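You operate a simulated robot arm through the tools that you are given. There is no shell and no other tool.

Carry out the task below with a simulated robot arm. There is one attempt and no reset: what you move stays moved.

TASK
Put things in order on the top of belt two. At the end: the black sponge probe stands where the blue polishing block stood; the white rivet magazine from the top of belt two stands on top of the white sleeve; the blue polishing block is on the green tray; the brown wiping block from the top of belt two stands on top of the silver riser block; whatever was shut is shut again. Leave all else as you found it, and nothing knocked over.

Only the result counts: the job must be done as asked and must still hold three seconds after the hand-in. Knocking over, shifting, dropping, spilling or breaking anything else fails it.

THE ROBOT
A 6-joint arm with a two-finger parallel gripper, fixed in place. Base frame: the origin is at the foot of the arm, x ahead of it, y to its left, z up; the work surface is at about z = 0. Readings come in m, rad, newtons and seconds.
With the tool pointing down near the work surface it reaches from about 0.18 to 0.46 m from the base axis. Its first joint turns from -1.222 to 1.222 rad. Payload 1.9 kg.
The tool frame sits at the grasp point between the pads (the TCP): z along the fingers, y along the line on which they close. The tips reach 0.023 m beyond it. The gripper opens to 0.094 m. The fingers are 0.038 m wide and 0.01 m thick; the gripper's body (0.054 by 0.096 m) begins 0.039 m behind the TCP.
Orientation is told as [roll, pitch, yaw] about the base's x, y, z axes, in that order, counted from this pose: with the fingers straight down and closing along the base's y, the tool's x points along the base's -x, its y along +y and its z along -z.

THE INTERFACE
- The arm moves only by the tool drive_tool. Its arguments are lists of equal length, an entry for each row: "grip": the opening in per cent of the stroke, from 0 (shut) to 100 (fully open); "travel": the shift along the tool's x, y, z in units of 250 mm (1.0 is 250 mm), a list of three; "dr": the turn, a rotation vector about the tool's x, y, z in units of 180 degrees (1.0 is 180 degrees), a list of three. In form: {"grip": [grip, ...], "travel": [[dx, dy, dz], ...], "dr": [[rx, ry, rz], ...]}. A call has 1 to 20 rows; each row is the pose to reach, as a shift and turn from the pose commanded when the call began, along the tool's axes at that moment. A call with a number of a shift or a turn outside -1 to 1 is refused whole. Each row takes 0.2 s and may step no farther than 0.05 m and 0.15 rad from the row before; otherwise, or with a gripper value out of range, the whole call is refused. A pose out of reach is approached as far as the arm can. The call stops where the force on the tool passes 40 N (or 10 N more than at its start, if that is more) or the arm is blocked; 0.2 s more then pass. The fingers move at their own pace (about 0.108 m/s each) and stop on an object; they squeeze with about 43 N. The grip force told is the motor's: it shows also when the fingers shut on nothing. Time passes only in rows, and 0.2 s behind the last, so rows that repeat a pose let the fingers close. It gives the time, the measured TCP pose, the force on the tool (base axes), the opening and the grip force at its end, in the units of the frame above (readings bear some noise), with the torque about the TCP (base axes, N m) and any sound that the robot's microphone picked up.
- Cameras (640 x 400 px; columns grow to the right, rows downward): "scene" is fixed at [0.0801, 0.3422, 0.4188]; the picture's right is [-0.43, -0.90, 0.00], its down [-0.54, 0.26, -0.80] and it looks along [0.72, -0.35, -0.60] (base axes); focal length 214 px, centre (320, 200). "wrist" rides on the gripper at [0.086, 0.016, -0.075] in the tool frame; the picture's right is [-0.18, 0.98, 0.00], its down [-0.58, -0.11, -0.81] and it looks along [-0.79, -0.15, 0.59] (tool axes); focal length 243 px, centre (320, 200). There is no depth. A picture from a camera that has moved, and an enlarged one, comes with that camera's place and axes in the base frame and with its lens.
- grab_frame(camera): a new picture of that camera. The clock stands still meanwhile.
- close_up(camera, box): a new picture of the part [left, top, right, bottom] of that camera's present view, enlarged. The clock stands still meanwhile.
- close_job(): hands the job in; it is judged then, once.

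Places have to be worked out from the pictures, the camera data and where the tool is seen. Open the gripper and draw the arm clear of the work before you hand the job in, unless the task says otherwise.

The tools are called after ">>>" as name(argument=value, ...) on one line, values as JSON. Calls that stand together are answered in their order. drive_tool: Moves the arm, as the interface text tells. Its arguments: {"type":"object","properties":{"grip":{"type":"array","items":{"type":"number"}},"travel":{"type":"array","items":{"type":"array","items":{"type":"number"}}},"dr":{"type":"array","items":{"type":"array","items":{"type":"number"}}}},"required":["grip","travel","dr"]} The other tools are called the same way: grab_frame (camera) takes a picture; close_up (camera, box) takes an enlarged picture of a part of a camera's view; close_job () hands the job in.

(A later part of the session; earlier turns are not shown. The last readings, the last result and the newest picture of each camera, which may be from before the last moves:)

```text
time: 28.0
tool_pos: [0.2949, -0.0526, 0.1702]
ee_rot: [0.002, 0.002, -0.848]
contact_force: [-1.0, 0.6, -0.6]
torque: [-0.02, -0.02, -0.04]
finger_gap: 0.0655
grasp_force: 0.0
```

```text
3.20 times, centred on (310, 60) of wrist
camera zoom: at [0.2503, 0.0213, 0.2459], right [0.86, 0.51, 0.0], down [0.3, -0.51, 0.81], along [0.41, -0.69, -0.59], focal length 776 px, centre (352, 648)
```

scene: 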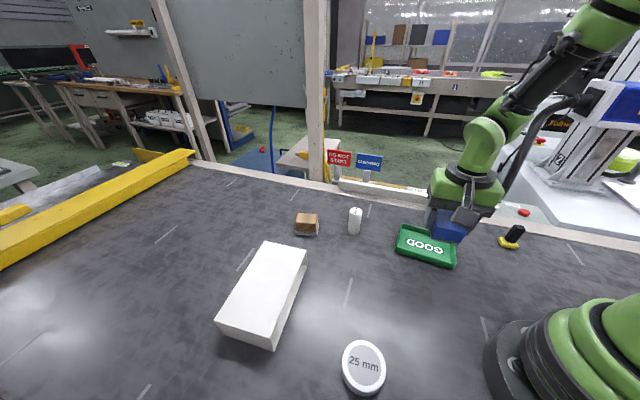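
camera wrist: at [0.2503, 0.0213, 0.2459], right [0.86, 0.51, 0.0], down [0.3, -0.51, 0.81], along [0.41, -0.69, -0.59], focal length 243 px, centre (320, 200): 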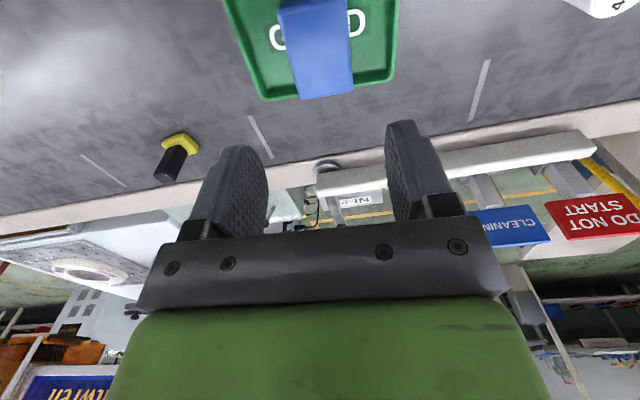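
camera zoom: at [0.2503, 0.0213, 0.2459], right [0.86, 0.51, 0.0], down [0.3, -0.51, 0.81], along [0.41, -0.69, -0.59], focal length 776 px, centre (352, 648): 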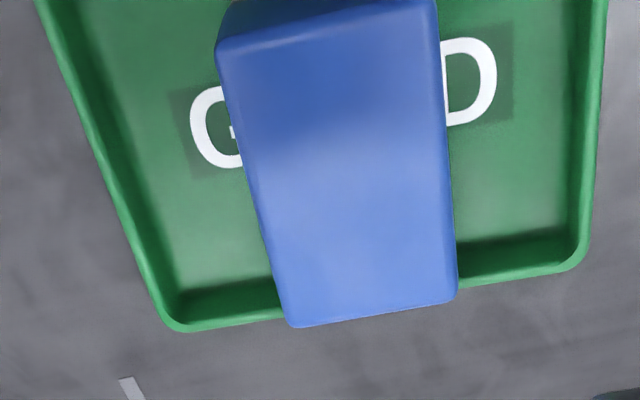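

Blue sits flat inside the tray. Next is the black sponge probe, so I zoom in on it from both cameras.

>>> close_up(camera="scene", box=[490, 215, 535, 255])

>>> close_up(camera="wrist", box=[140, 120, 220, 190])

```text
10.00 times, centred on (512, 235) of scene
camera zoom: at [0.0801, 0.3422, 0.4188], right [-0.43, -0.9, 0.0], down [-0.54, 0.26, -0.8], along [0.72, -0.35, -0.6], focal length 2145 px, centre (-1605, -150)
```

zoom: 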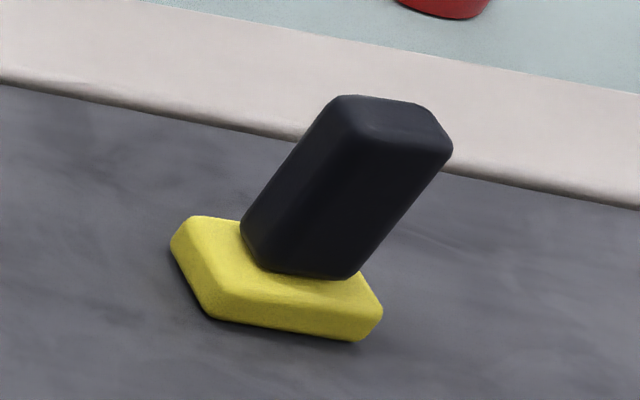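

```text
5.71 times, centred on (180, 155) of wrist
camera zoom: at [0.2503, 0.0213, 0.2459], right [0.86, 0.51, 0.0], down [0.3, -0.51, 0.81], along [0.41, -0.69, -0.59], focal length 1386 px, centre (1120, 457)
```

zoom: 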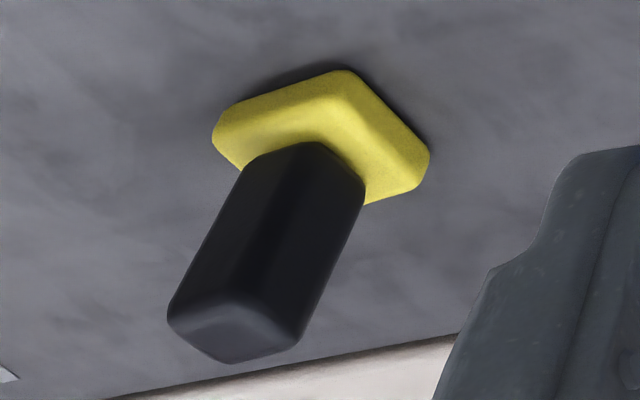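

I estimate the probe handle's top at about z = 0.056 and its centre near (0.206, -0.255). I move the camera closer to measure it more exactly.

>>> drive_tool(grip=[70, 70, 70, 70, 70, 70], travel=[[-0.018, -0.14, 0.01], [-0.036, -0.281, 0.02], [-0.055, -0.421, 0.04], [-0.073, -0.562, 0.06], [-0.092, -0.702, 0.07], [-0.11, -0.843, 0.08]], dr=[[0, 0, -0.008], [0, 0, -0.016], [0, 0, -0.024], [0, 0, -0.032], [0, 0, -0.04], [0, 0, -0.047]])

>>> grab_frame(camera="wrist")

>>> close_up(camera="wrist", box=[240, 20, 400, 130])

```text
time: 29.4
tool_pos: [0.1549, -0.2139, 0.1521]
ee_rot: [0.002, -0.001, -0.698]
contact_force: [-0.4, -0.1, 0.6]
torque: [-0.02, -0.01, 0.03]
finger_gap: 0.0659
grasp_force: 0.1
```

```text
taken
camera wrist: at [0.0991, -0.1461, 0.2255], right [0.77, 0.64, 0.0], down [0.37, -0.46, 0.81], along [0.51, -0.62, -0.59], focal length 243 px, centre (320, 200)
```

wrist: 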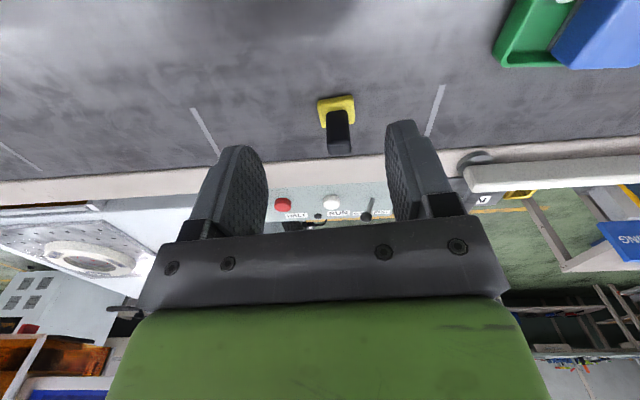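

```text
3.64 times, centred on (320, 75) of wrist
camera zoom: at [0.0991, -0.1461, 0.2255], right [0.77, 0.64, 0.0], down [0.37, -0.46, 0.81], along [0.51, -0.62, -0.59], focal length 882 px, centre (320, 654)
```

zoom: 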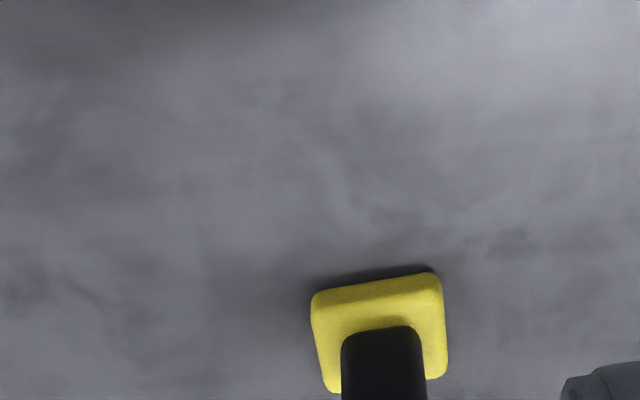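

The base centre works out the same from both cameras, (0.207, -0.249), with its axes near 52° and -39°. I move above it with the gripper open and check.

>>> drive_tool(grip=[100, 100, 100], travel=[[-0.1, 0.01, 0.06], [-0.2, 0.02, 0.12], [-0.251, 0.025, 0.16]], dr=[[0, 0, 0], [0, 0, -0.003], [0, 0, -0.006]])

>>> close_up(camera="scene", box=[470, 180, 570, 270])

>>> grab_frame(camera="wrist")

```text
time: 30.2
tool_pos: [0.2068, -0.2492, 0.1101]
ee_rot: [0.002, 0.001, -0.68]
contact_force: [0.1, 0.0, -0.5]
torque: [-0.01, -0.02, 0.02]
finger_gap: 0.0939
grasp_force: 0.0
```

```text
4.44 times, centred on (520, 225) of scene
camera zoom: at [0.0801, 0.3422, 0.4188], right [-0.43, -0.9, 0.0], down [-0.54, 0.26, -0.8], along [0.72, -0.35, -0.6], focal length 953 px, centre (-569, 89)
```

zoom: 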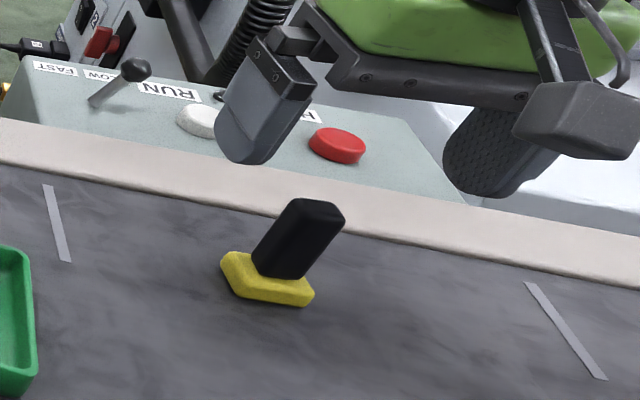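

```text
taken
camera wrist: at [0.1506, -0.1835, 0.1854], right [0.76, 0.65, 0.0], down [0.38, -0.45, 0.81], along [0.52, -0.61, -0.59], focal length 243 px, centre (320, 200)
```

wrist: 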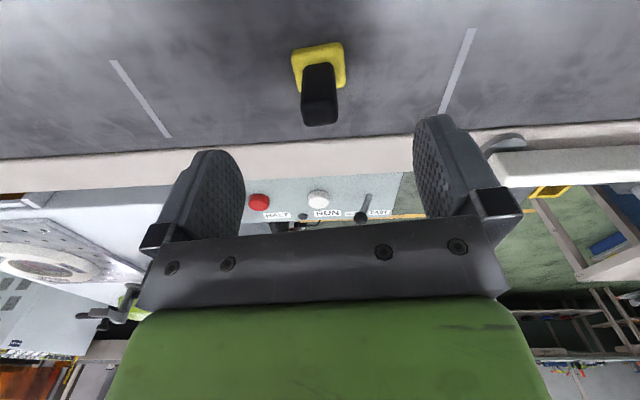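

The handle is centred between the fingers in column 320 and row 112, as expected. I descend to z = 0.04, close and lift.

>>> drive_tool(grip=[100, 100, 100, 100, 0, 0, 0, 0, 0, 0], travel=[[0, 0, 0.1], [0, 0, 0.2], [0, 0, 0.26], [0, 0, 0.28], [0, 0, 0.28], [0, 0, 0.28], [0, 0, 0.28], [0, 0, 0.28], [0, 0, 0.28], [0, 0, 0.28]], dr=[[0, 0, 0], [0, 0, 0], [0, 0, 0], [0, 0, 0], [0, 0, 0], [0, 0, 0], [0, 0, 0], [0, 0, 0], [0, 0, 0], [0, 0, 0]])

>>> close_up(camera="scene", box=[470, 180, 570, 270])

```text
time: 32.4
tool_pos: [0.2077, -0.2493, 0.0396]
ee_rot: [0.001, 0.0, -0.68]
contact_force: [-0.3, 0.1, -0.8]
torque: [-0.02, 0.01, 0.01]
finger_gap: 0.0215
grasp_force: 43.0
```

```text
4.44 times, centred on (520, 225) of scene
camera zoom: at [0.0801, 0.3422, 0.4188], right [-0.43, -0.9, 0.0], down [-0.54, 0.26, -0.8], along [0.72, -0.35, -0.6], focal length 953 px, centre (-569, 89)
```

zoom: 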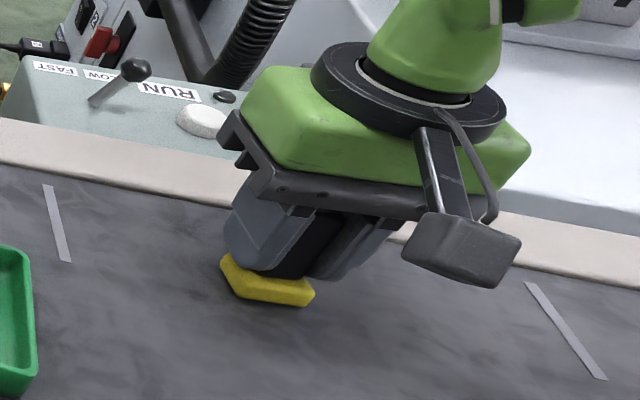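

The probe is gripped. I lift it and carry it high toward blue's former place, in two stages.

>>> drive_tool(grip=[0, 0, 0, 0, 0, 0, 0, 0, 0, 0], travel=[[0, 0, -0.08], [0, 0, -0.2], [0, 0, -0.36], [0, 0, -0.48], [0.083, 0.137, -0.48], [0.166, 0.274, -0.48], [0.249, 0.411, -0.48], [0.331, 0.549, -0.48], [0.414, 0.686, -0.48], [0.497, 0.823, -0.48]], dr=[[0, 0, 0], [0, 0, 0], [0, 0, 0], [0, 0, 0], [0, 0, 0], [0, 0, 0], [0, 0, 0], [0, 0, 0], [0, 0, 0], [0, 0, 0]])

>>> drive_tool(grip=[0, 0, 0, 0], travel=[[0.083, 0.137, 0], [0.166, 0.274, 0], [0.249, 0.411, 0], [0.332, 0.549, 0]], dr=[[0, 0, 0.007], [0, 0, 0.014], [0, 0, 0.021], [0, 0, 0.028]])

>>> grab_frame(camera="scene")

>>> grab_frame(camera="wrist")

```text
time: 34.6
tool_pos: [0.239, -0.0129, 0.1627]
ee_rot: [0.003, 0.001, -0.679]
contact_force: [0.2, -0.7, -0.1]
torque: [0.0, 0.01, -0.04]
finger_gap: 0.0212
grasp_force: 44.0
```

```text
time: 35.6
tool_pos: [0.2594, 0.1516, 0.1607]
ee_rot: [0.003, -0.001, -0.767]
contact_force: [-1.1, 0.2, -1.3]
torque: [-0.01, -0.03, 0.0]
finger_gap: 0.0217
grasp_force: 43.0
```

```text
taken
```

scene: 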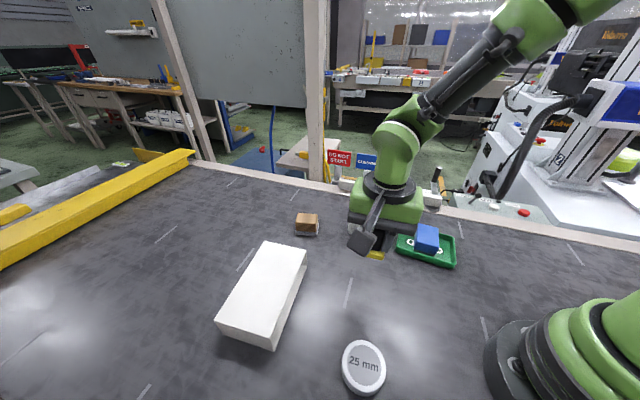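

```text
taken
camera wrist: at [0.2093, 0.2224, 0.2361], right [0.82, 0.58, 0.0], down [0.34, -0.48, 0.81], along [0.47, -0.66, -0.59], focal length 243 px, centre (320, 200)
```

wrist: 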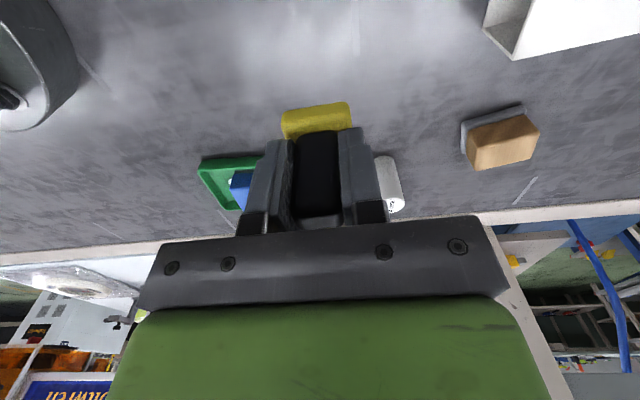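

The probe hangs upright at about (0.260, 0.151). I lower it onto (0.262, 0.148), slowly near the belt.

>>> drive_tool(grip=[0, 0, 0, 0, 0, 0, 0], travel=[[-0.01, -0.004, 0.14], [-0.01, -0.004, 0.28], [-0.01, -0.004, 0.4], [-0.01, -0.004, 0.45], [-0.01, -0.004, 0.465], [-0.01, -0.004, 0.472], [-0.01, -0.004, 0.478]], dr=[[0, 0, 0], [0, 0, 0], [0, 0, 0], [0, 0, 0], [0, 0, 0], [0, 0, 0], [0, 0, 0]])

```text
time: 37.2
tool_pos: [0.2612, 0.1465, 0.04]
ee_rot: [0.002, -0.001, -0.768]
contact_force: [-0.3, 0.2, 0.1]
torque: [-0.02, 0.01, 0.0]
finger_gap: 0.0214
grasp_force: 43.1
```

>>> close_up(camera="scene", box=[310, 220, 430, 310])

>>> drive_tool(grip=[0, 0], travel=[[0, 0, 0.004], [0, 0, 0.006]], dr=[[0, 0, 0], [0, 0, 0]])

```text
4.44 times, centred on (370, 265) of scene
camera zoom: at [0.0801, 0.3422, 0.4188], right [-0.43, -0.9, 0.0], down [-0.54, 0.26, -0.8], along [0.72, -0.35, -0.6], focal length 953 px, centre (98, -89)
```

zoom: 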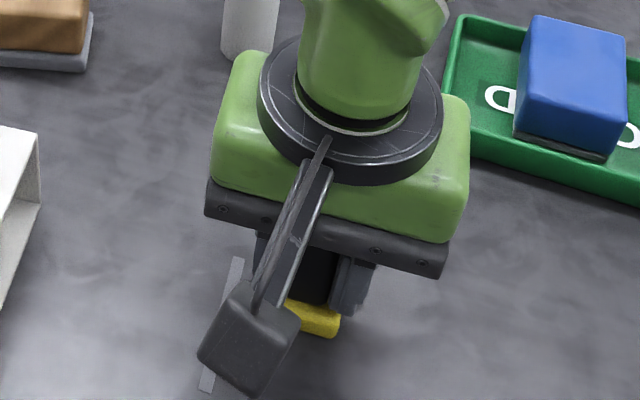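

```text
time: 37.8
tool_pos: [0.2619, 0.1459, 0.0398]
ee_rot: [0.003, -0.001, -0.767]
contact_force: [-0.4, -0.1, -0.8]
torque: [0.01, 0.02, 0.0]
finger_gap: 0.0214
grasp_force: 43.4
```

>>> drive_tool(grip=[0, 0], travel=[[0, 0, 0.003], [0, 0, 0.006]], dr=[[0, 0, 0], [0, 0, 0]])

```text
time: 38.4
tool_pos: [0.2614, 0.1442, 0.0401]
ee_rot: [0.002, 0.001, -0.768]
contact_force: [-1.9, -1.4, 7.3]
torque: [-0.07, 0.05, 0.0]
finger_gap: 0.0212
grasp_force: 42.8
stopped in row 2: the force on the tool passed its limit at 42 N (the readings are from after the stop); the commanded pose is now the measured one
```

Contact is made, so the probe stands on the belt. I release it and rise.

>>> drive_tool(grip=[60, 60, 60, 60, 60, 60, 60], travel=[[0, 0, 0], [0, 0, 0], [0, 0, 0], [0, 0, -0.06], [0, 0, -0.2], [0, 0, -0.36], [0, 0, -0.5]], dr=[[0, 0, 0], [0, 0, 0], [0, 0, 0], [0, 0, 0], [0, 0, 0], [0, 0, 0], [0, 0, 0]])

>>> grab_frame(camera="scene")

>>> close_up(camera="scene", box=[340, 250, 400, 310])

>>> grab_frame(camera="wrist")

```text
time: 40.0
tool_pos: [0.263, 0.1473, 0.1683]
ee_rot: [0.002, 0.0, -0.767]
contact_force: [-0.1, 0.4, 0.2]
torque: [0.03, 0.01, 0.04]
finger_gap: 0.0563
grasp_force: 0.1
```

```text
taken
```

scene: 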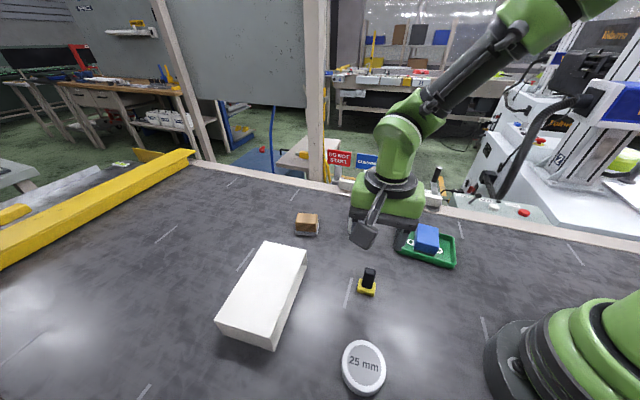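

```text
6.67 times, centred on (370, 280) of scene
camera zoom: at [0.0801, 0.3422, 0.4188], right [-0.43, -0.9, 0.0], down [-0.54, 0.26, -0.8], along [0.72, -0.35, -0.6], focal length 1430 px, centre (-13, -333)
```

zoom: 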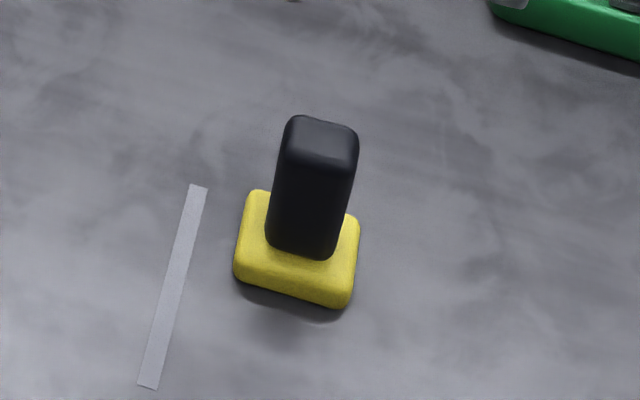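

```text
taken
camera wrist: at [0.2125, 0.2183, 0.2414], right [0.82, 0.58, 0.0], down [0.34, -0.48, 0.81], along [0.47, -0.66, -0.59], focal length 243 px, centre (320, 200)
```

wrist: 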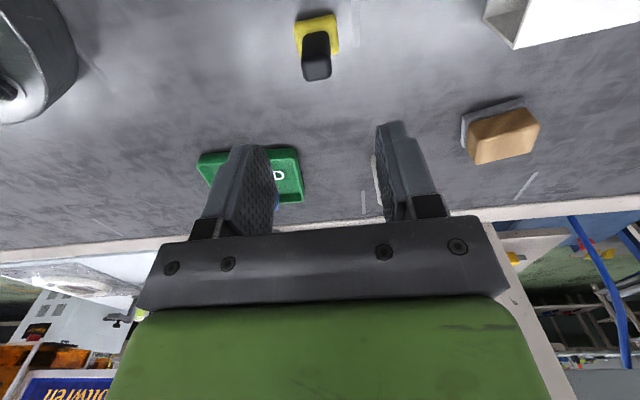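

The probe stands within about 4 mm of blue's former centre. Next is the magazine, which I estimate at (0.4155, 0.077), about 33 mm across and 70 mm high. I move closer with a radial heading to refine that.

>>> drive_tool(grip=[100, 100, 100, 100, 100, 100, 100], travel=[[-0.069, 0.001, 0], [-0.138, 0.003, 0], [-0.207, 0.004, 0], [-0.276, 0.006, 0], [-0.345, 0.007, 0], [-0.414, 0.008, 0], [-0.483, 0.01, 0]], dr=[[0, 0, -0.043], [0, 0, -0.086], [0, 0, -0.129], [0, 0, -0.173], [0, 0, -0.216], [0, 0, -0.259], [0, 0, -0.302]])

>>> grab_frame(camera="wrist")

>>> close_up(camera="wrist", box=[240, 40, 440, 180])

```text
time: 41.6
tool_pos: [0.3486, 0.0617, 0.1636]
ee_rot: [0.003, -0.004, 0.184]
contact_force: [-0.1, -0.3, -0.3]
torque: [-0.01, 0.03, -0.01]
finger_gap: 0.0942
grasp_force: 0.0
```

```text
taken
camera wrist: at [0.2601, 0.0607, 0.2385], right [0.0, 1.0, 0.0], down [0.59, 0.0, 0.81], along [0.81, 0.0, -0.59], focal length 243 px, centre (320, 200)
```

wrist: 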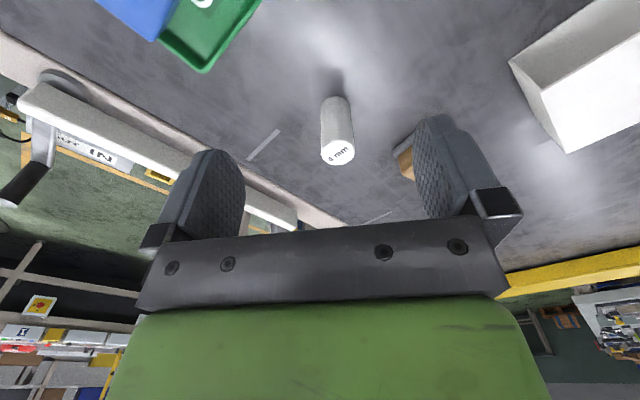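

```text
2.86 times, centred on (340, 110) of wrist
camera zoom: at [0.2601, 0.0607, 0.2385], right [0.0, 1.0, 0.0], down [0.59, 0.0, 0.81], along [0.81, 0.0, -0.59], focal length 693 px, centre (263, 457)
```

zoom: 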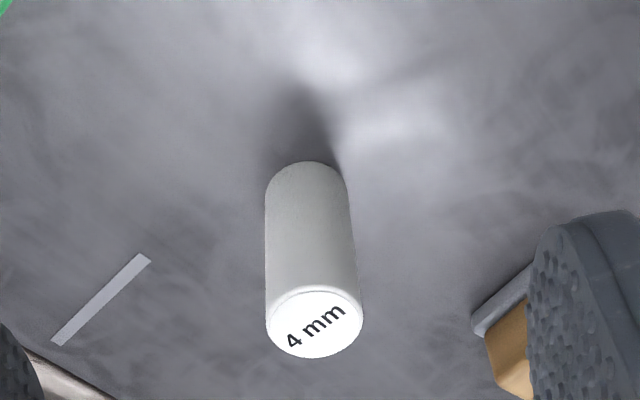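

Refined from the wrist view, the magazine's centre is (0.417, 0.0775), with a diameter of 31 mm and a height of 68 mm. I hover above it with the tips at about z = 0.087.

>>> drive_tool(grip=[100, 100, 100], travel=[[-0.1, 0.005, 0.05], [-0.2, 0.01, 0.13], [-0.283, 0.0144, 0.21]], dr=[[0, 0, 0], [0, 0, 0], [0, 0, 0]])

>>> grab_frame(camera="wrist")

>>> close_up(camera="scene", box=[310, 170, 410, 250])

```text
time: 42.4
tool_pos: [0.4198, 0.0776, 0.112]
ee_rot: [0.002, -0.001, 0.18]
contact_force: [0.3, 0.5, 0.4]
torque: [0.0, 0.02, 0.02]
finger_gap: 0.0941
grasp_force: 0.1
```

```text
taken
camera wrist: at [0.3323, 0.0781, 0.1868], right [0.0, 1.0, 0.0], down [0.59, 0.0, 0.81], along [0.81, 0.0, -0.59], focal length 243 px, centre (320, 200)
```

wrist: 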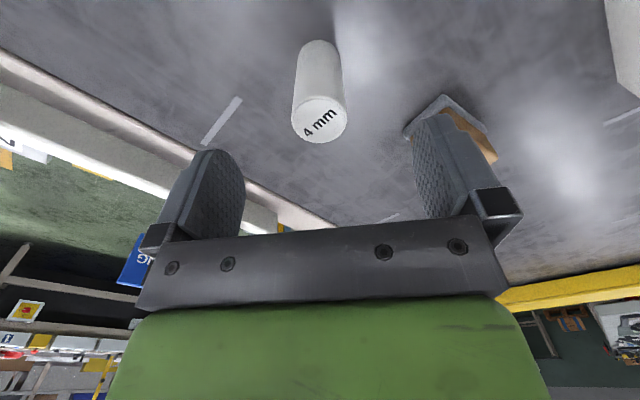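

```text
5.00 times, centred on (360, 210) of scene
camera zoom: at [0.0801, 0.3422, 0.4188], right [-0.43, -0.9, 0.0], down [-0.54, 0.26, -0.8], along [0.72, -0.35, -0.6], focal length 1072 px, centre (120, 150)
```

zoom: 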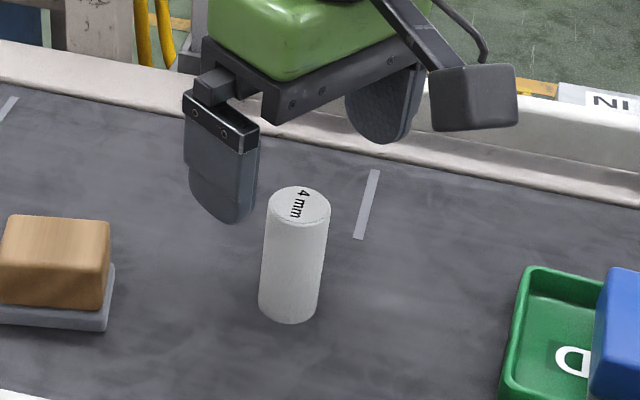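

It is well centred. I descend to z = 0.045, grip, and lift a little.

>>> drive_tool(grip=[100, 100, 100, 100, 0, 0, 0, 0, 0], travel=[[0.008, 0, 0.1], [0.008, 0, 0.2], [0.008, 0, 0.25], [0.008, 0, 0.268], [0.008, 0, 0.268], [0.008, 0, 0.268], [0.008, 0, 0.268], [0.008, 0, 0.268], [0.008, 0, 0.268]], dr=[[0, 0, 0], [0, 0, 0], [0, 0, 0], [0, 0, 0], [0, 0, 0], [0, 0, 0], [0, 0, 0], [0, 0, 0], [0, 0, 0]])

>>> drive_tool(grip=[0, 0, 0, 0, 0], travel=[[0, 0, -0.04], [0, 0, -0.12], [0.1, 0, -0.24], [0.24, 0, -0.36], [0.36, 0, -0.5]], dr=[[0, 0, 0], [0, 0, 0], [0, 0, 0], [0, 0, 0], [0, 0, 0]])

>>> grab_frame(camera="scene")

>>> grab_frame(camera="wrist")

```text
time: 44.4
tool_pos: [0.4189, 0.0792, 0.0451]
ee_rot: [0.003, 0.001, 0.181]
contact_force: [1.1, 0.2, -0.1]
torque: [0.0, -0.03, -0.04]
finger_gap: 0.0308
grasp_force: 43.0
```

```text
time: 45.6
tool_pos: [0.3275, 0.0607, 0.1723]
ee_rot: [0.004, -0.002, 0.181]
contact_force: [-0.3, 1.5, -1.3]
torque: [-0.03, 0.01, -0.01]
finger_gap: 0.031
grasp_force: 43.4
```

```text
taken
```

scene: 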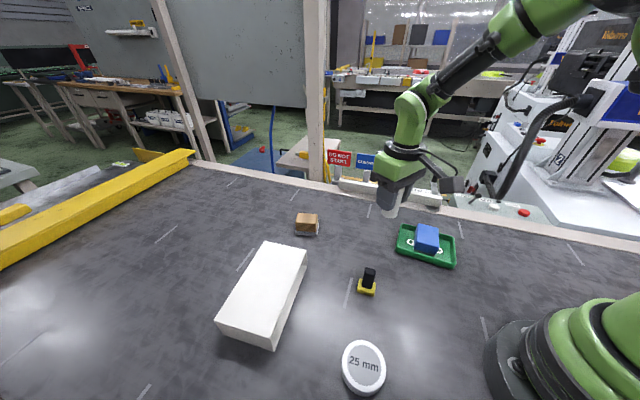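

```text
taken
camera wrist: at [0.2398, 0.0612, 0.2463], right [0.01, 1.0, 0.0], down [0.59, -0.01, 0.81], along [0.81, 0.0, -0.59], focal length 243 px, centre (320, 200)
```

wrist: 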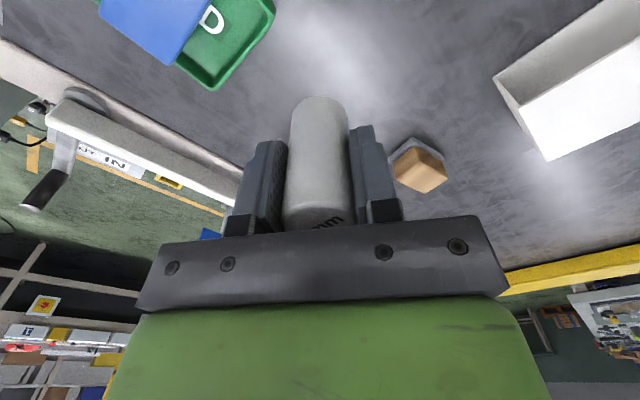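

The magazine is held. Averaging both cameras, the sleeve top spans (0.367, 0.237), (0.233, 0.353), (0.298, 0.428) and (0.432, 0.311). I carry the magazine toward a point on it near (0.323, 0.321).

>>> drive_tool(grip=[0, 0, 0, 0, 0, 0, 0], travel=[[-0.024, 0.143, 0], [-0.049, 0.286, 0], [-0.073, 0.429, 0], [-0.097, 0.571, 0], [-0.121, 0.714, 0], [-0.146, 0.857, 0], [-0.17, 1.0, 0]], dr=[[0, 0, -0.027], [0, 0, -0.055], [0, 0, -0.082], [0, 0, -0.11], [0, 0, -0.137], [0, 0, -0.165], [0, 0, -0.192]])

>>> grab_frame(camera="wrist")

>>> grab_frame(camera="scene")

```text
time: 47.2
tool_pos: [0.3251, 0.3164, 0.1721]
ee_rot: [0.001, -0.001, 0.784]
contact_force: [0.3, -0.5, -1.0]
torque: [0.0, -0.01, 0.02]
finger_gap: 0.031
grasp_force: 42.9
```

```text
taken
camera wrist: at [0.253, 0.266, 0.2463], right [-0.56, 0.83, 0.0], down [0.49, 0.33, 0.81], along [0.67, 0.46, -0.59], focal length 243 px, centre (320, 200)
```

wrist: 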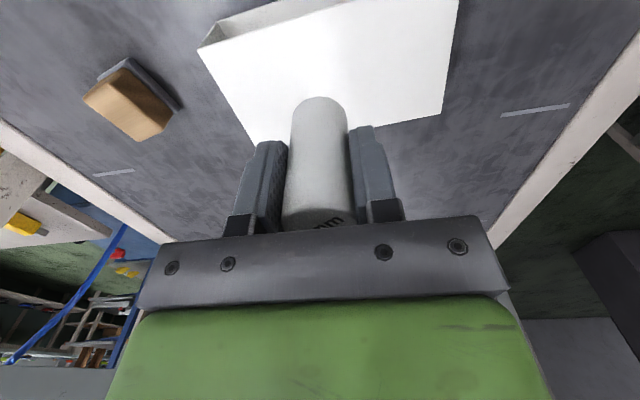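

```text
taken
```

scene: 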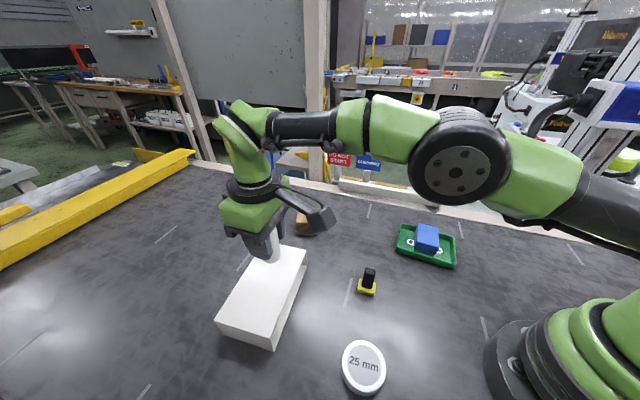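

The point under the tool is well within the sleeve top. I lower it, slowly near the expected contact at z of about 0.10.

>>> drive_tool(grip=[0, 0, 0, 0, 0, 0], travel=[[0, 0.01, 0.08], [0, 0.015, 0.16], [0, 0.015, 0.22], [0, 0.015, 0.25], [0, 0.015, 0.262], [0, 0.015, 0.27]], dr=[[0, 0, 0], [0, 0, 0], [0, 0, 0], [0, 0, 0], [0, 0, 0], [0, 0, 0]])

>>> close_up(camera="scene", box=[200, 210, 340, 320])

```text
time: 48.6
tool_pos: [0.3242, 0.3188, 0.1022]
ee_rot: [-0.001, -0.002, 0.782]
contact_force: [0.9, 0.1, -1.8]
torque: [0.01, -0.01, 0.02]
finger_gap: 0.031
grasp_force: 43.5
```

```text
3.64 times, centred on (270, 265) of scene
camera zoom: at [0.0801, 0.3422, 0.4188], right [-0.43, -0.9, 0.0], down [-0.54, 0.26, -0.8], along [0.72, -0.35, -0.6], focal length 780 px, centre (502, -36)
```

zoom: 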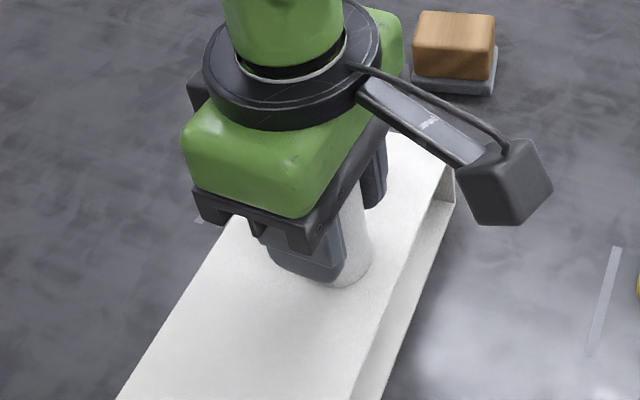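

I'm just above the surface, so I lower in 1 mm steps until contact.

>>> drive_tool(grip=[0, 0, 0, 0, 0, 0], travel=[[0, 0, 0.003], [0, 0, 0.006], [0, 0, 0.009], [0, 0, 0.012], [0, 0, 0.015], [0, 0, 0.018]], dr=[[0, 0, 0], [0, 0, 0], [0, 0, 0], [0, 0, 0], [0, 0, 0], [0, 0, 0]])

```text
time: 50.0
tool_pos: [0.3246, 0.3197, 0.1]
ee_rot: [0.001, -0.008, 0.783]
contact_force: [-6.3, -7.3, 36.4]
torque: [-0.36, 0.33, -0.04]
finger_gap: 0.0311
grasp_force: 42.9
```

I have contact at 36 N. I ease up slightly, release, and rise straight up.

>>> drive_tool(grip=[0, 0, 60, 60, 60, 60, 60, 60, 60], travel=[[0, 0, -0.003], [0, 0, -0.004], [0, 0, -0.004], [0, 0, -0.004], [0, 0, -0.004], [0, 0, -0.06], [0, 0, -0.16], [0, 0, -0.28], [0, 0, -0.4]], dr=[[0, 0, 0], [0, 0, 0], [0, 0, 0], [0, 0, 0], [0, 0, 0], [0, 0, 0], [0, 0, 0], [0, 0, 0], [0, 0, 0]])

>>> grab_frame(camera="scene")

>>> grab_frame(camera="wrist")

```text
time: 52.0
tool_pos: [0.3241, 0.3188, 0.1968]
ee_rot: [0.001, -0.003, 0.782]
contact_force: [-0.1, 0.5, 0.4]
torque: [0.0, -0.01, 0.0]
finger_gap: 0.0564
grasp_force: 0.1
```

```text
taken
```

scene: 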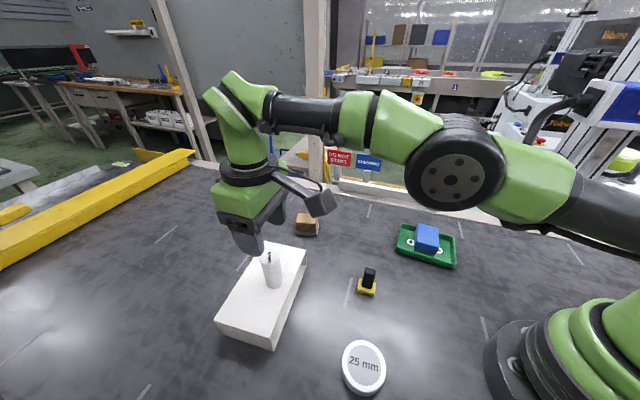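

```text
taken
camera wrist: at [0.2514, 0.268, 0.2717], right [-0.56, 0.83, 0.0], down [0.49, 0.33, 0.81], along [0.67, 0.45, -0.59], focal length 243 px, centre (320, 200)
```

wrist: 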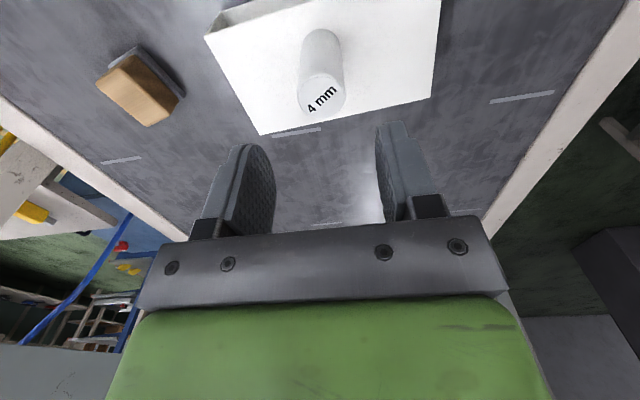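

The magazine stands on the sleeve and nothing is hidden behind the sleeve. Now for brown: I move to a viewing pose to measure it well.

>>> drive_tool(grip=[100, 100, 100, 100, 100], travel=[[0.08, -0.122, 0], [0.16, -0.244, 0], [0.24, -0.366, 0], [0.32, -0.488, 0], [0.4, -0.61, 0]], dr=[[0, 0, 0.026], [0, 0, 0.052], [0, 0, 0.079], [0, 0, 0.105], [0, 0, 0.131]])

>>> grab_frame(camera="wrist")

>>> close_up(camera="wrist", box=[260, 60, 400, 170])

>>> close_up(camera="scene", box=[285, 200, 330, 245])

```text
time: 53.2
tool_pos: [0.3641, 0.1405, 0.1968]
ee_rot: [0.002, 0.0, 0.37]
contact_force: [-0.3, 0.1, -1.1]
torque: [0.01, 0.01, -0.03]
finger_gap: 0.094
grasp_force: 0.1
```

```text
taken
camera wrist: at [0.2765, 0.1238, 0.2714], right [-0.18, 0.98, 0.0], down [0.58, 0.11, 0.81], along [0.79, 0.15, -0.59], focal length 243 px, centre (320, 200)
```

wrist: 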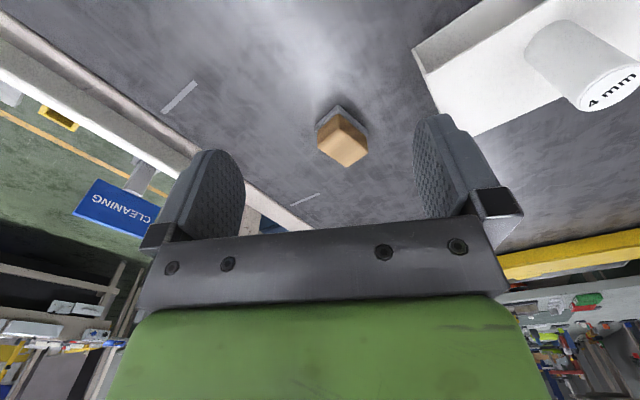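

```text
3.64 times, centred on (330, 115) of wrist
camera zoom: at [0.2765, 0.1238, 0.2714], right [-0.18, 0.98, 0.0], down [0.58, 0.11, 0.81], along [0.79, 0.15, -0.59], focal length 882 px, centre (284, 509)
```

zoom: 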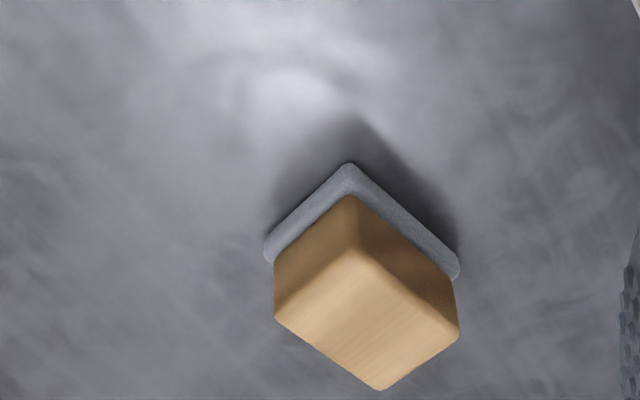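

```text
8.89 times, centred on (308, 222) of scene
camera zoom: at [0.08, 0.3422, 0.4188], right [-0.43, -0.9, 0.0], down [-0.54, 0.26, -0.8], along [0.72, -0.35, -0.6], focal length 1906 px, centre (431, 0)
```

zoom: 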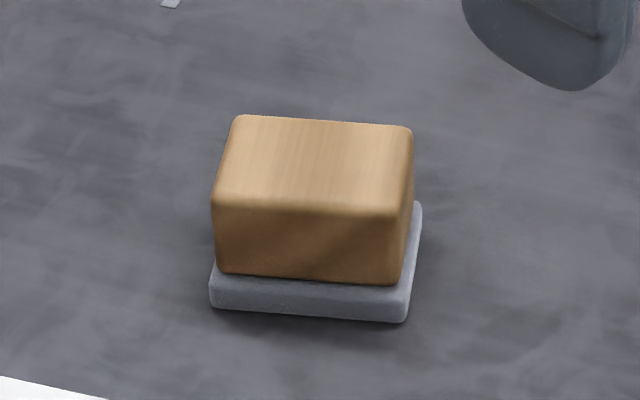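

From three views brown's pad corners agree: centre (0.476, 0.190), sides 44 x 60 mm, short axis at -32°, top near z = 0.043. It lies at r of about 0.51, beyond the straight-down reach, so I first test how far the tool gets while staying well above it.

>>> drive_tool(grip=[100, 100, 100, 100, 100], travel=[[-0.098, 0.005, 0.06], [-0.195, 0.009, 0.12], [-0.293, 0.014, 0.18], [-0.39, 0.018, 0.25], [-0.488, 0.023, 0.32]], dr=[[0, 0, -0.041], [0, 0, -0.082], [0, 0, -0.122], [0, 0, -0.163], [0, 0, -0.204]])

>>> grab_frame(camera="wrist")

>>> grab_frame(camera="scene")

```text
time: 54.4
tool_pos: [0.4324, 0.1446, 0.1326]
ee_rot: [0.002, -0.001, 1.014]
contact_force: [0.8, -0.8, -0.2]
torque: [-0.02, -0.01, -0.01]
finger_gap: 0.0941
grasp_force: 0.2
out of reach, approached as far as the arm can: row 4, 5
```

```text
taken
camera wrist: at [0.3726, 0.0798, 0.2066], right [-0.74, 0.68, 0.0], down [0.4, 0.43, 0.81], along [0.54, 0.6, -0.59], focal length 243 px, centre (320, 200)
```

wrist: 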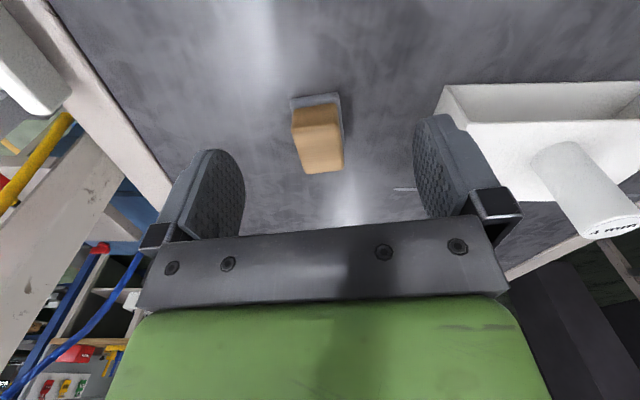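

```text
taken
```

scene: 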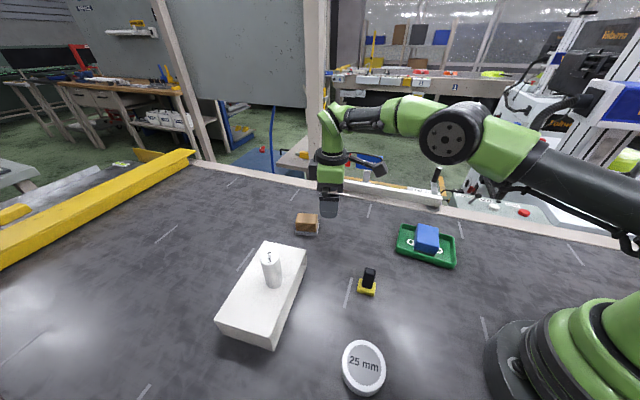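

The straight-down tool stops at r of about 0.456. I back off a little to learn the commanded pose, and tilt the fingers outward by about 0.35 rad.

>>> drive_tool(grip=[100, 100, 100, 100], travel=[[0.12, 0, 0], [0.24, 0, 0], [0.24, 0, 0], [0.24, 0, 0]], dr=[[0, -0.03, 0], [0, -0.06, 0], [0, -0.09, 0], [0, -0.111, 0]])

```text
time: 55.4
tool_pos: [0.401, 0.0924, 0.1294]
ee_rot: [0.0, -0.351, 1.013]
contact_force: [0.3, 0.1, -0.3]
torque: [-0.01, -0.01, 0.01]
finger_gap: 0.094
grasp_force: 0.0
```

The commanded pose resets to the reached one, and the tilt is now 0.351 rad. I move over brown at z = 0.10 to test the reach with this tilt.

>>> drive_tool(grip=[100, 100, 100, 100], travel=[[-0.105, -0.012, 0.07], [-0.21, -0.024, 0.14], [-0.315, -0.036, 0.209], [-0.42, -0.048, 0.279]], dr=[[0, 0, 0], [0, 0, 0], [0, 0, 0], [0, 0, 0]])

>>> grab_frame(camera="wrist")

>>> close_up(camera="scene", box=[260, 140, 400, 250])

```text
time: 56.4
tool_pos: [0.4697, 0.1899, 0.0977]
ee_rot: [0.002, -0.347, 1.011]
contact_force: [0.5, -0.2, 0.1]
torque: [-0.02, 0.0, 0.01]
finger_gap: 0.0941
grasp_force: 0.1
out of reach, approached as far as the arm can: row 4
```

```text
taken
camera wrist: at [0.3991, 0.1062, 0.1382], right [-0.74, 0.67, 0.06], down [0.24, 0.17, 0.96], along [0.63, 0.72, -0.29], focal length 243 px, centre (320, 200)
```

wrist: 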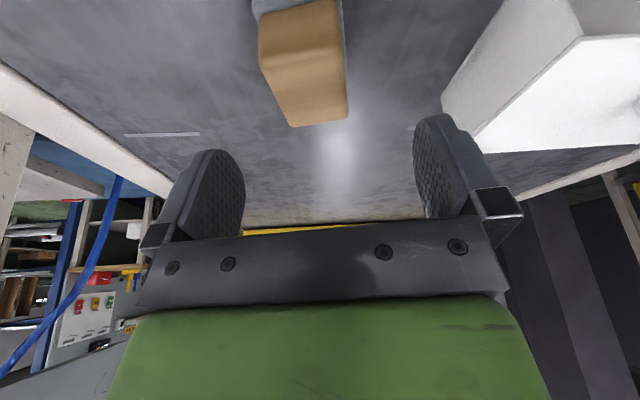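

```text
3.64 times, centred on (330, 195) of scene
camera zoom: at [0.0801, 0.3422, 0.4188], right [-0.43, -0.9, 0.0], down [-0.54, 0.26, -0.8], along [0.72, -0.35, -0.6], focal length 780 px, centre (284, 218)
```

zoom: 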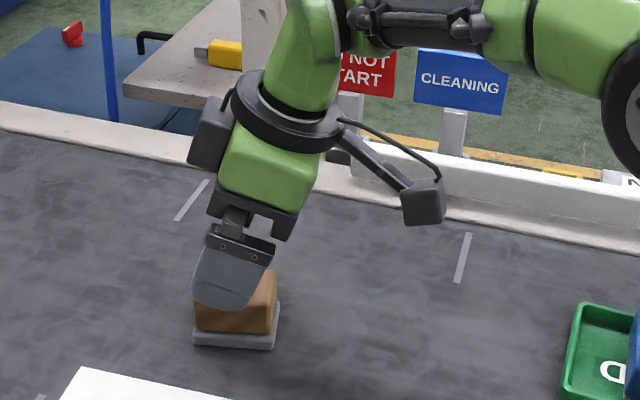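

>>> close_up(camera="wrist", box=[230, 0, 380, 140])

```text
2.86 times, centred on (305, 70) of wrist
camera zoom: at [0.3991, 0.1062, 0.1382], right [-0.74, 0.67, 0.06], down [0.24, 0.17, 0.96], along [0.63, 0.72, -0.29], focal length 693 px, centre (363, 571)
```

zoom: 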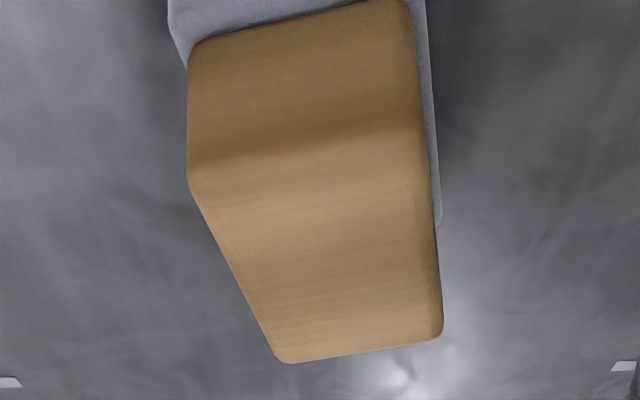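

Brown's body top is 38 x 53 mm, centred at (0.474, 0.190). The tool is about 4 mm short along the heading, which suits the tilted fingers. I descend vertically in tool coordinates, straddling the block.

>>> drive_tool(grip=[100, 100, 100, 100, 100], travel=[[0.016, -0.012, 0.045], [0.032, -0.012, 0.09], [0.049, -0.012, 0.136], [0.065, -0.012, 0.182], [0.08, -0.012, 0.222]], dr=[[0, 0, 0], [0, 0, 0], [0, 0, 0], [0, 0, 0], [0, 0, 0]])

>>> grab_frame(camera="wrist")

>>> close_up(camera="scene", box=[260, 160, 380, 250])

```text
time: 57.6
tool_pos: [0.4662, 0.183, 0.0457]
ee_rot: [0.0, -0.348, 1.014]
contact_force: [0.1, -0.6, 0.0]
torque: [0.02, 0.0, -0.01]
finger_gap: 0.0941
grasp_force: 0.2
out of reach, approached as far as the arm can: row 2, 3, 4, 5
```

```text
taken
camera wrist: at [0.3956, 0.1005, 0.0866], right [-0.74, 0.67, 0.06], down [0.23, 0.17, 0.96], along [0.63, 0.72, -0.28], focal length 243 px, centre (320, 200)
```

wrist: 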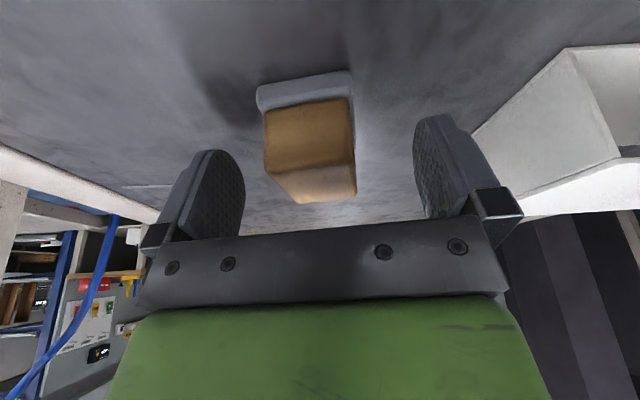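

```text
4.44 times, centred on (320, 205) of scene
camera zoom: at [0.0801, 0.3422, 0.4188], right [-0.43, -0.9, 0.0], down [-0.54, 0.26, -0.8], along [0.72, -0.35, -0.6], focal length 953 px, centre (320, 178)
```

zoom: 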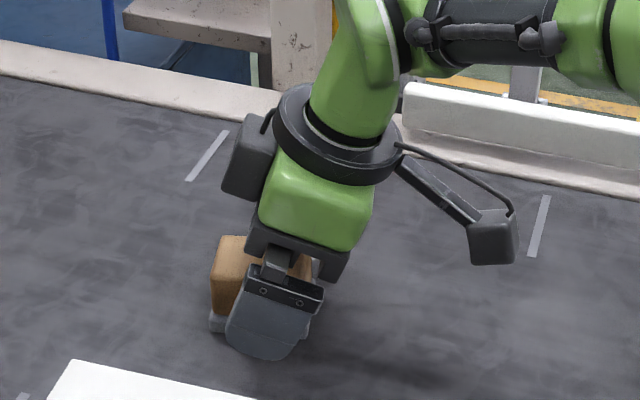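

The lower I go, the less reach there is, and the tool is now about 11 mm short of the block centre along the heading. I tilt a little more and move down and forward to a better grip.

>>> drive_tool(grip=[100, 100, 100, 100], travel=[[0, -0.004, 0], [0, -0.008, 0.005], [-0.007, -0.012, 0.02], [-0.013, -0.012, 0.034]], dr=[[0, -0.01, 0], [0, -0.02, 0], [0, -0.028, 0], [0, -0.028, 0]])

>>> grab_frame(camera="wrist")

>>> close_up(camera="scene", box=[260, 160, 380, 250])

```text
time: 58.6
tool_pos: [0.4704, 0.186, 0.0377]
ee_rot: [-0.001, -0.44, 1.012]
contact_force: [0.3, -0.4, 1.3]
torque: [0.0, 0.0, 0.01]
finger_gap: 0.094
grasp_force: 0.1
```

```text
taken
camera wrist: at [0.3989, 0.1015, 0.0693], right [-0.75, 0.66, 0.08], down [0.19, 0.1, 0.98], along [0.64, 0.74, -0.2], focal length 243 px, centre (320, 200)
```

wrist: 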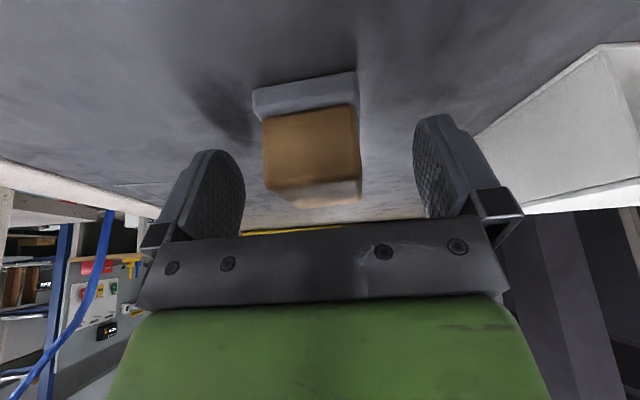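

```text
4.44 times, centred on (320, 205) of scene
camera zoom: at [0.0801, 0.3422, 0.4188], right [-0.43, -0.9, 0.0], down [-0.54, 0.26, -0.8], along [0.72, -0.35, -0.6], focal length 953 px, centre (320, 178)
```

zoom: 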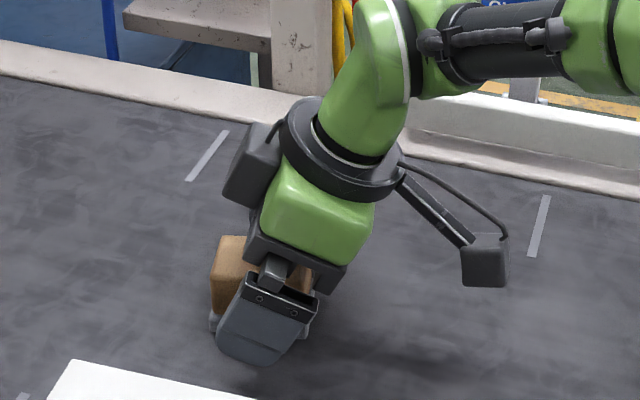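

The tool is at (0.470, 0.186, 0.038), close to the block centre and above the pad. I close the gripper.

>>> drive_tool(grip=[0, 0, 0, 0, 0, 0], travel=[[0, 0, 0], [0, 0, 0], [0, 0, 0], [0, 0, 0], [0, 0, 0], [0, 0, 0]], dr=[[0, 0, 0], [0, 0, 0], [0, 0, 0], [0, 0, 0], [0, 0, 0], [0, 0, 0]])

>>> close_up(camera="wrist", box=[200, 50, 440, 240])

```text
time: 60.0
tool_pos: [0.4706, 0.1867, 0.0382]
ee_rot: [0.001, -0.438, 1.012]
contact_force: [0.2, 0.5, -0.3]
torque: [-0.01, 0.0, 0.03]
finger_gap: 0.044
grasp_force: 43.1
```

```text
2.11 times, centred on (320, 145) of wrist
camera zoom: at [0.3988, 0.1015, 0.0694], right [-0.75, 0.66, 0.08], down [0.19, 0.1, 0.98], along [0.64, 0.74, -0.2], focal length 511 px, centre (320, 316)
```

zoom: 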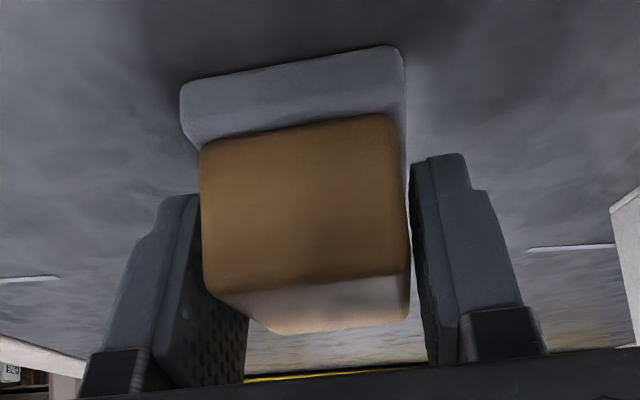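

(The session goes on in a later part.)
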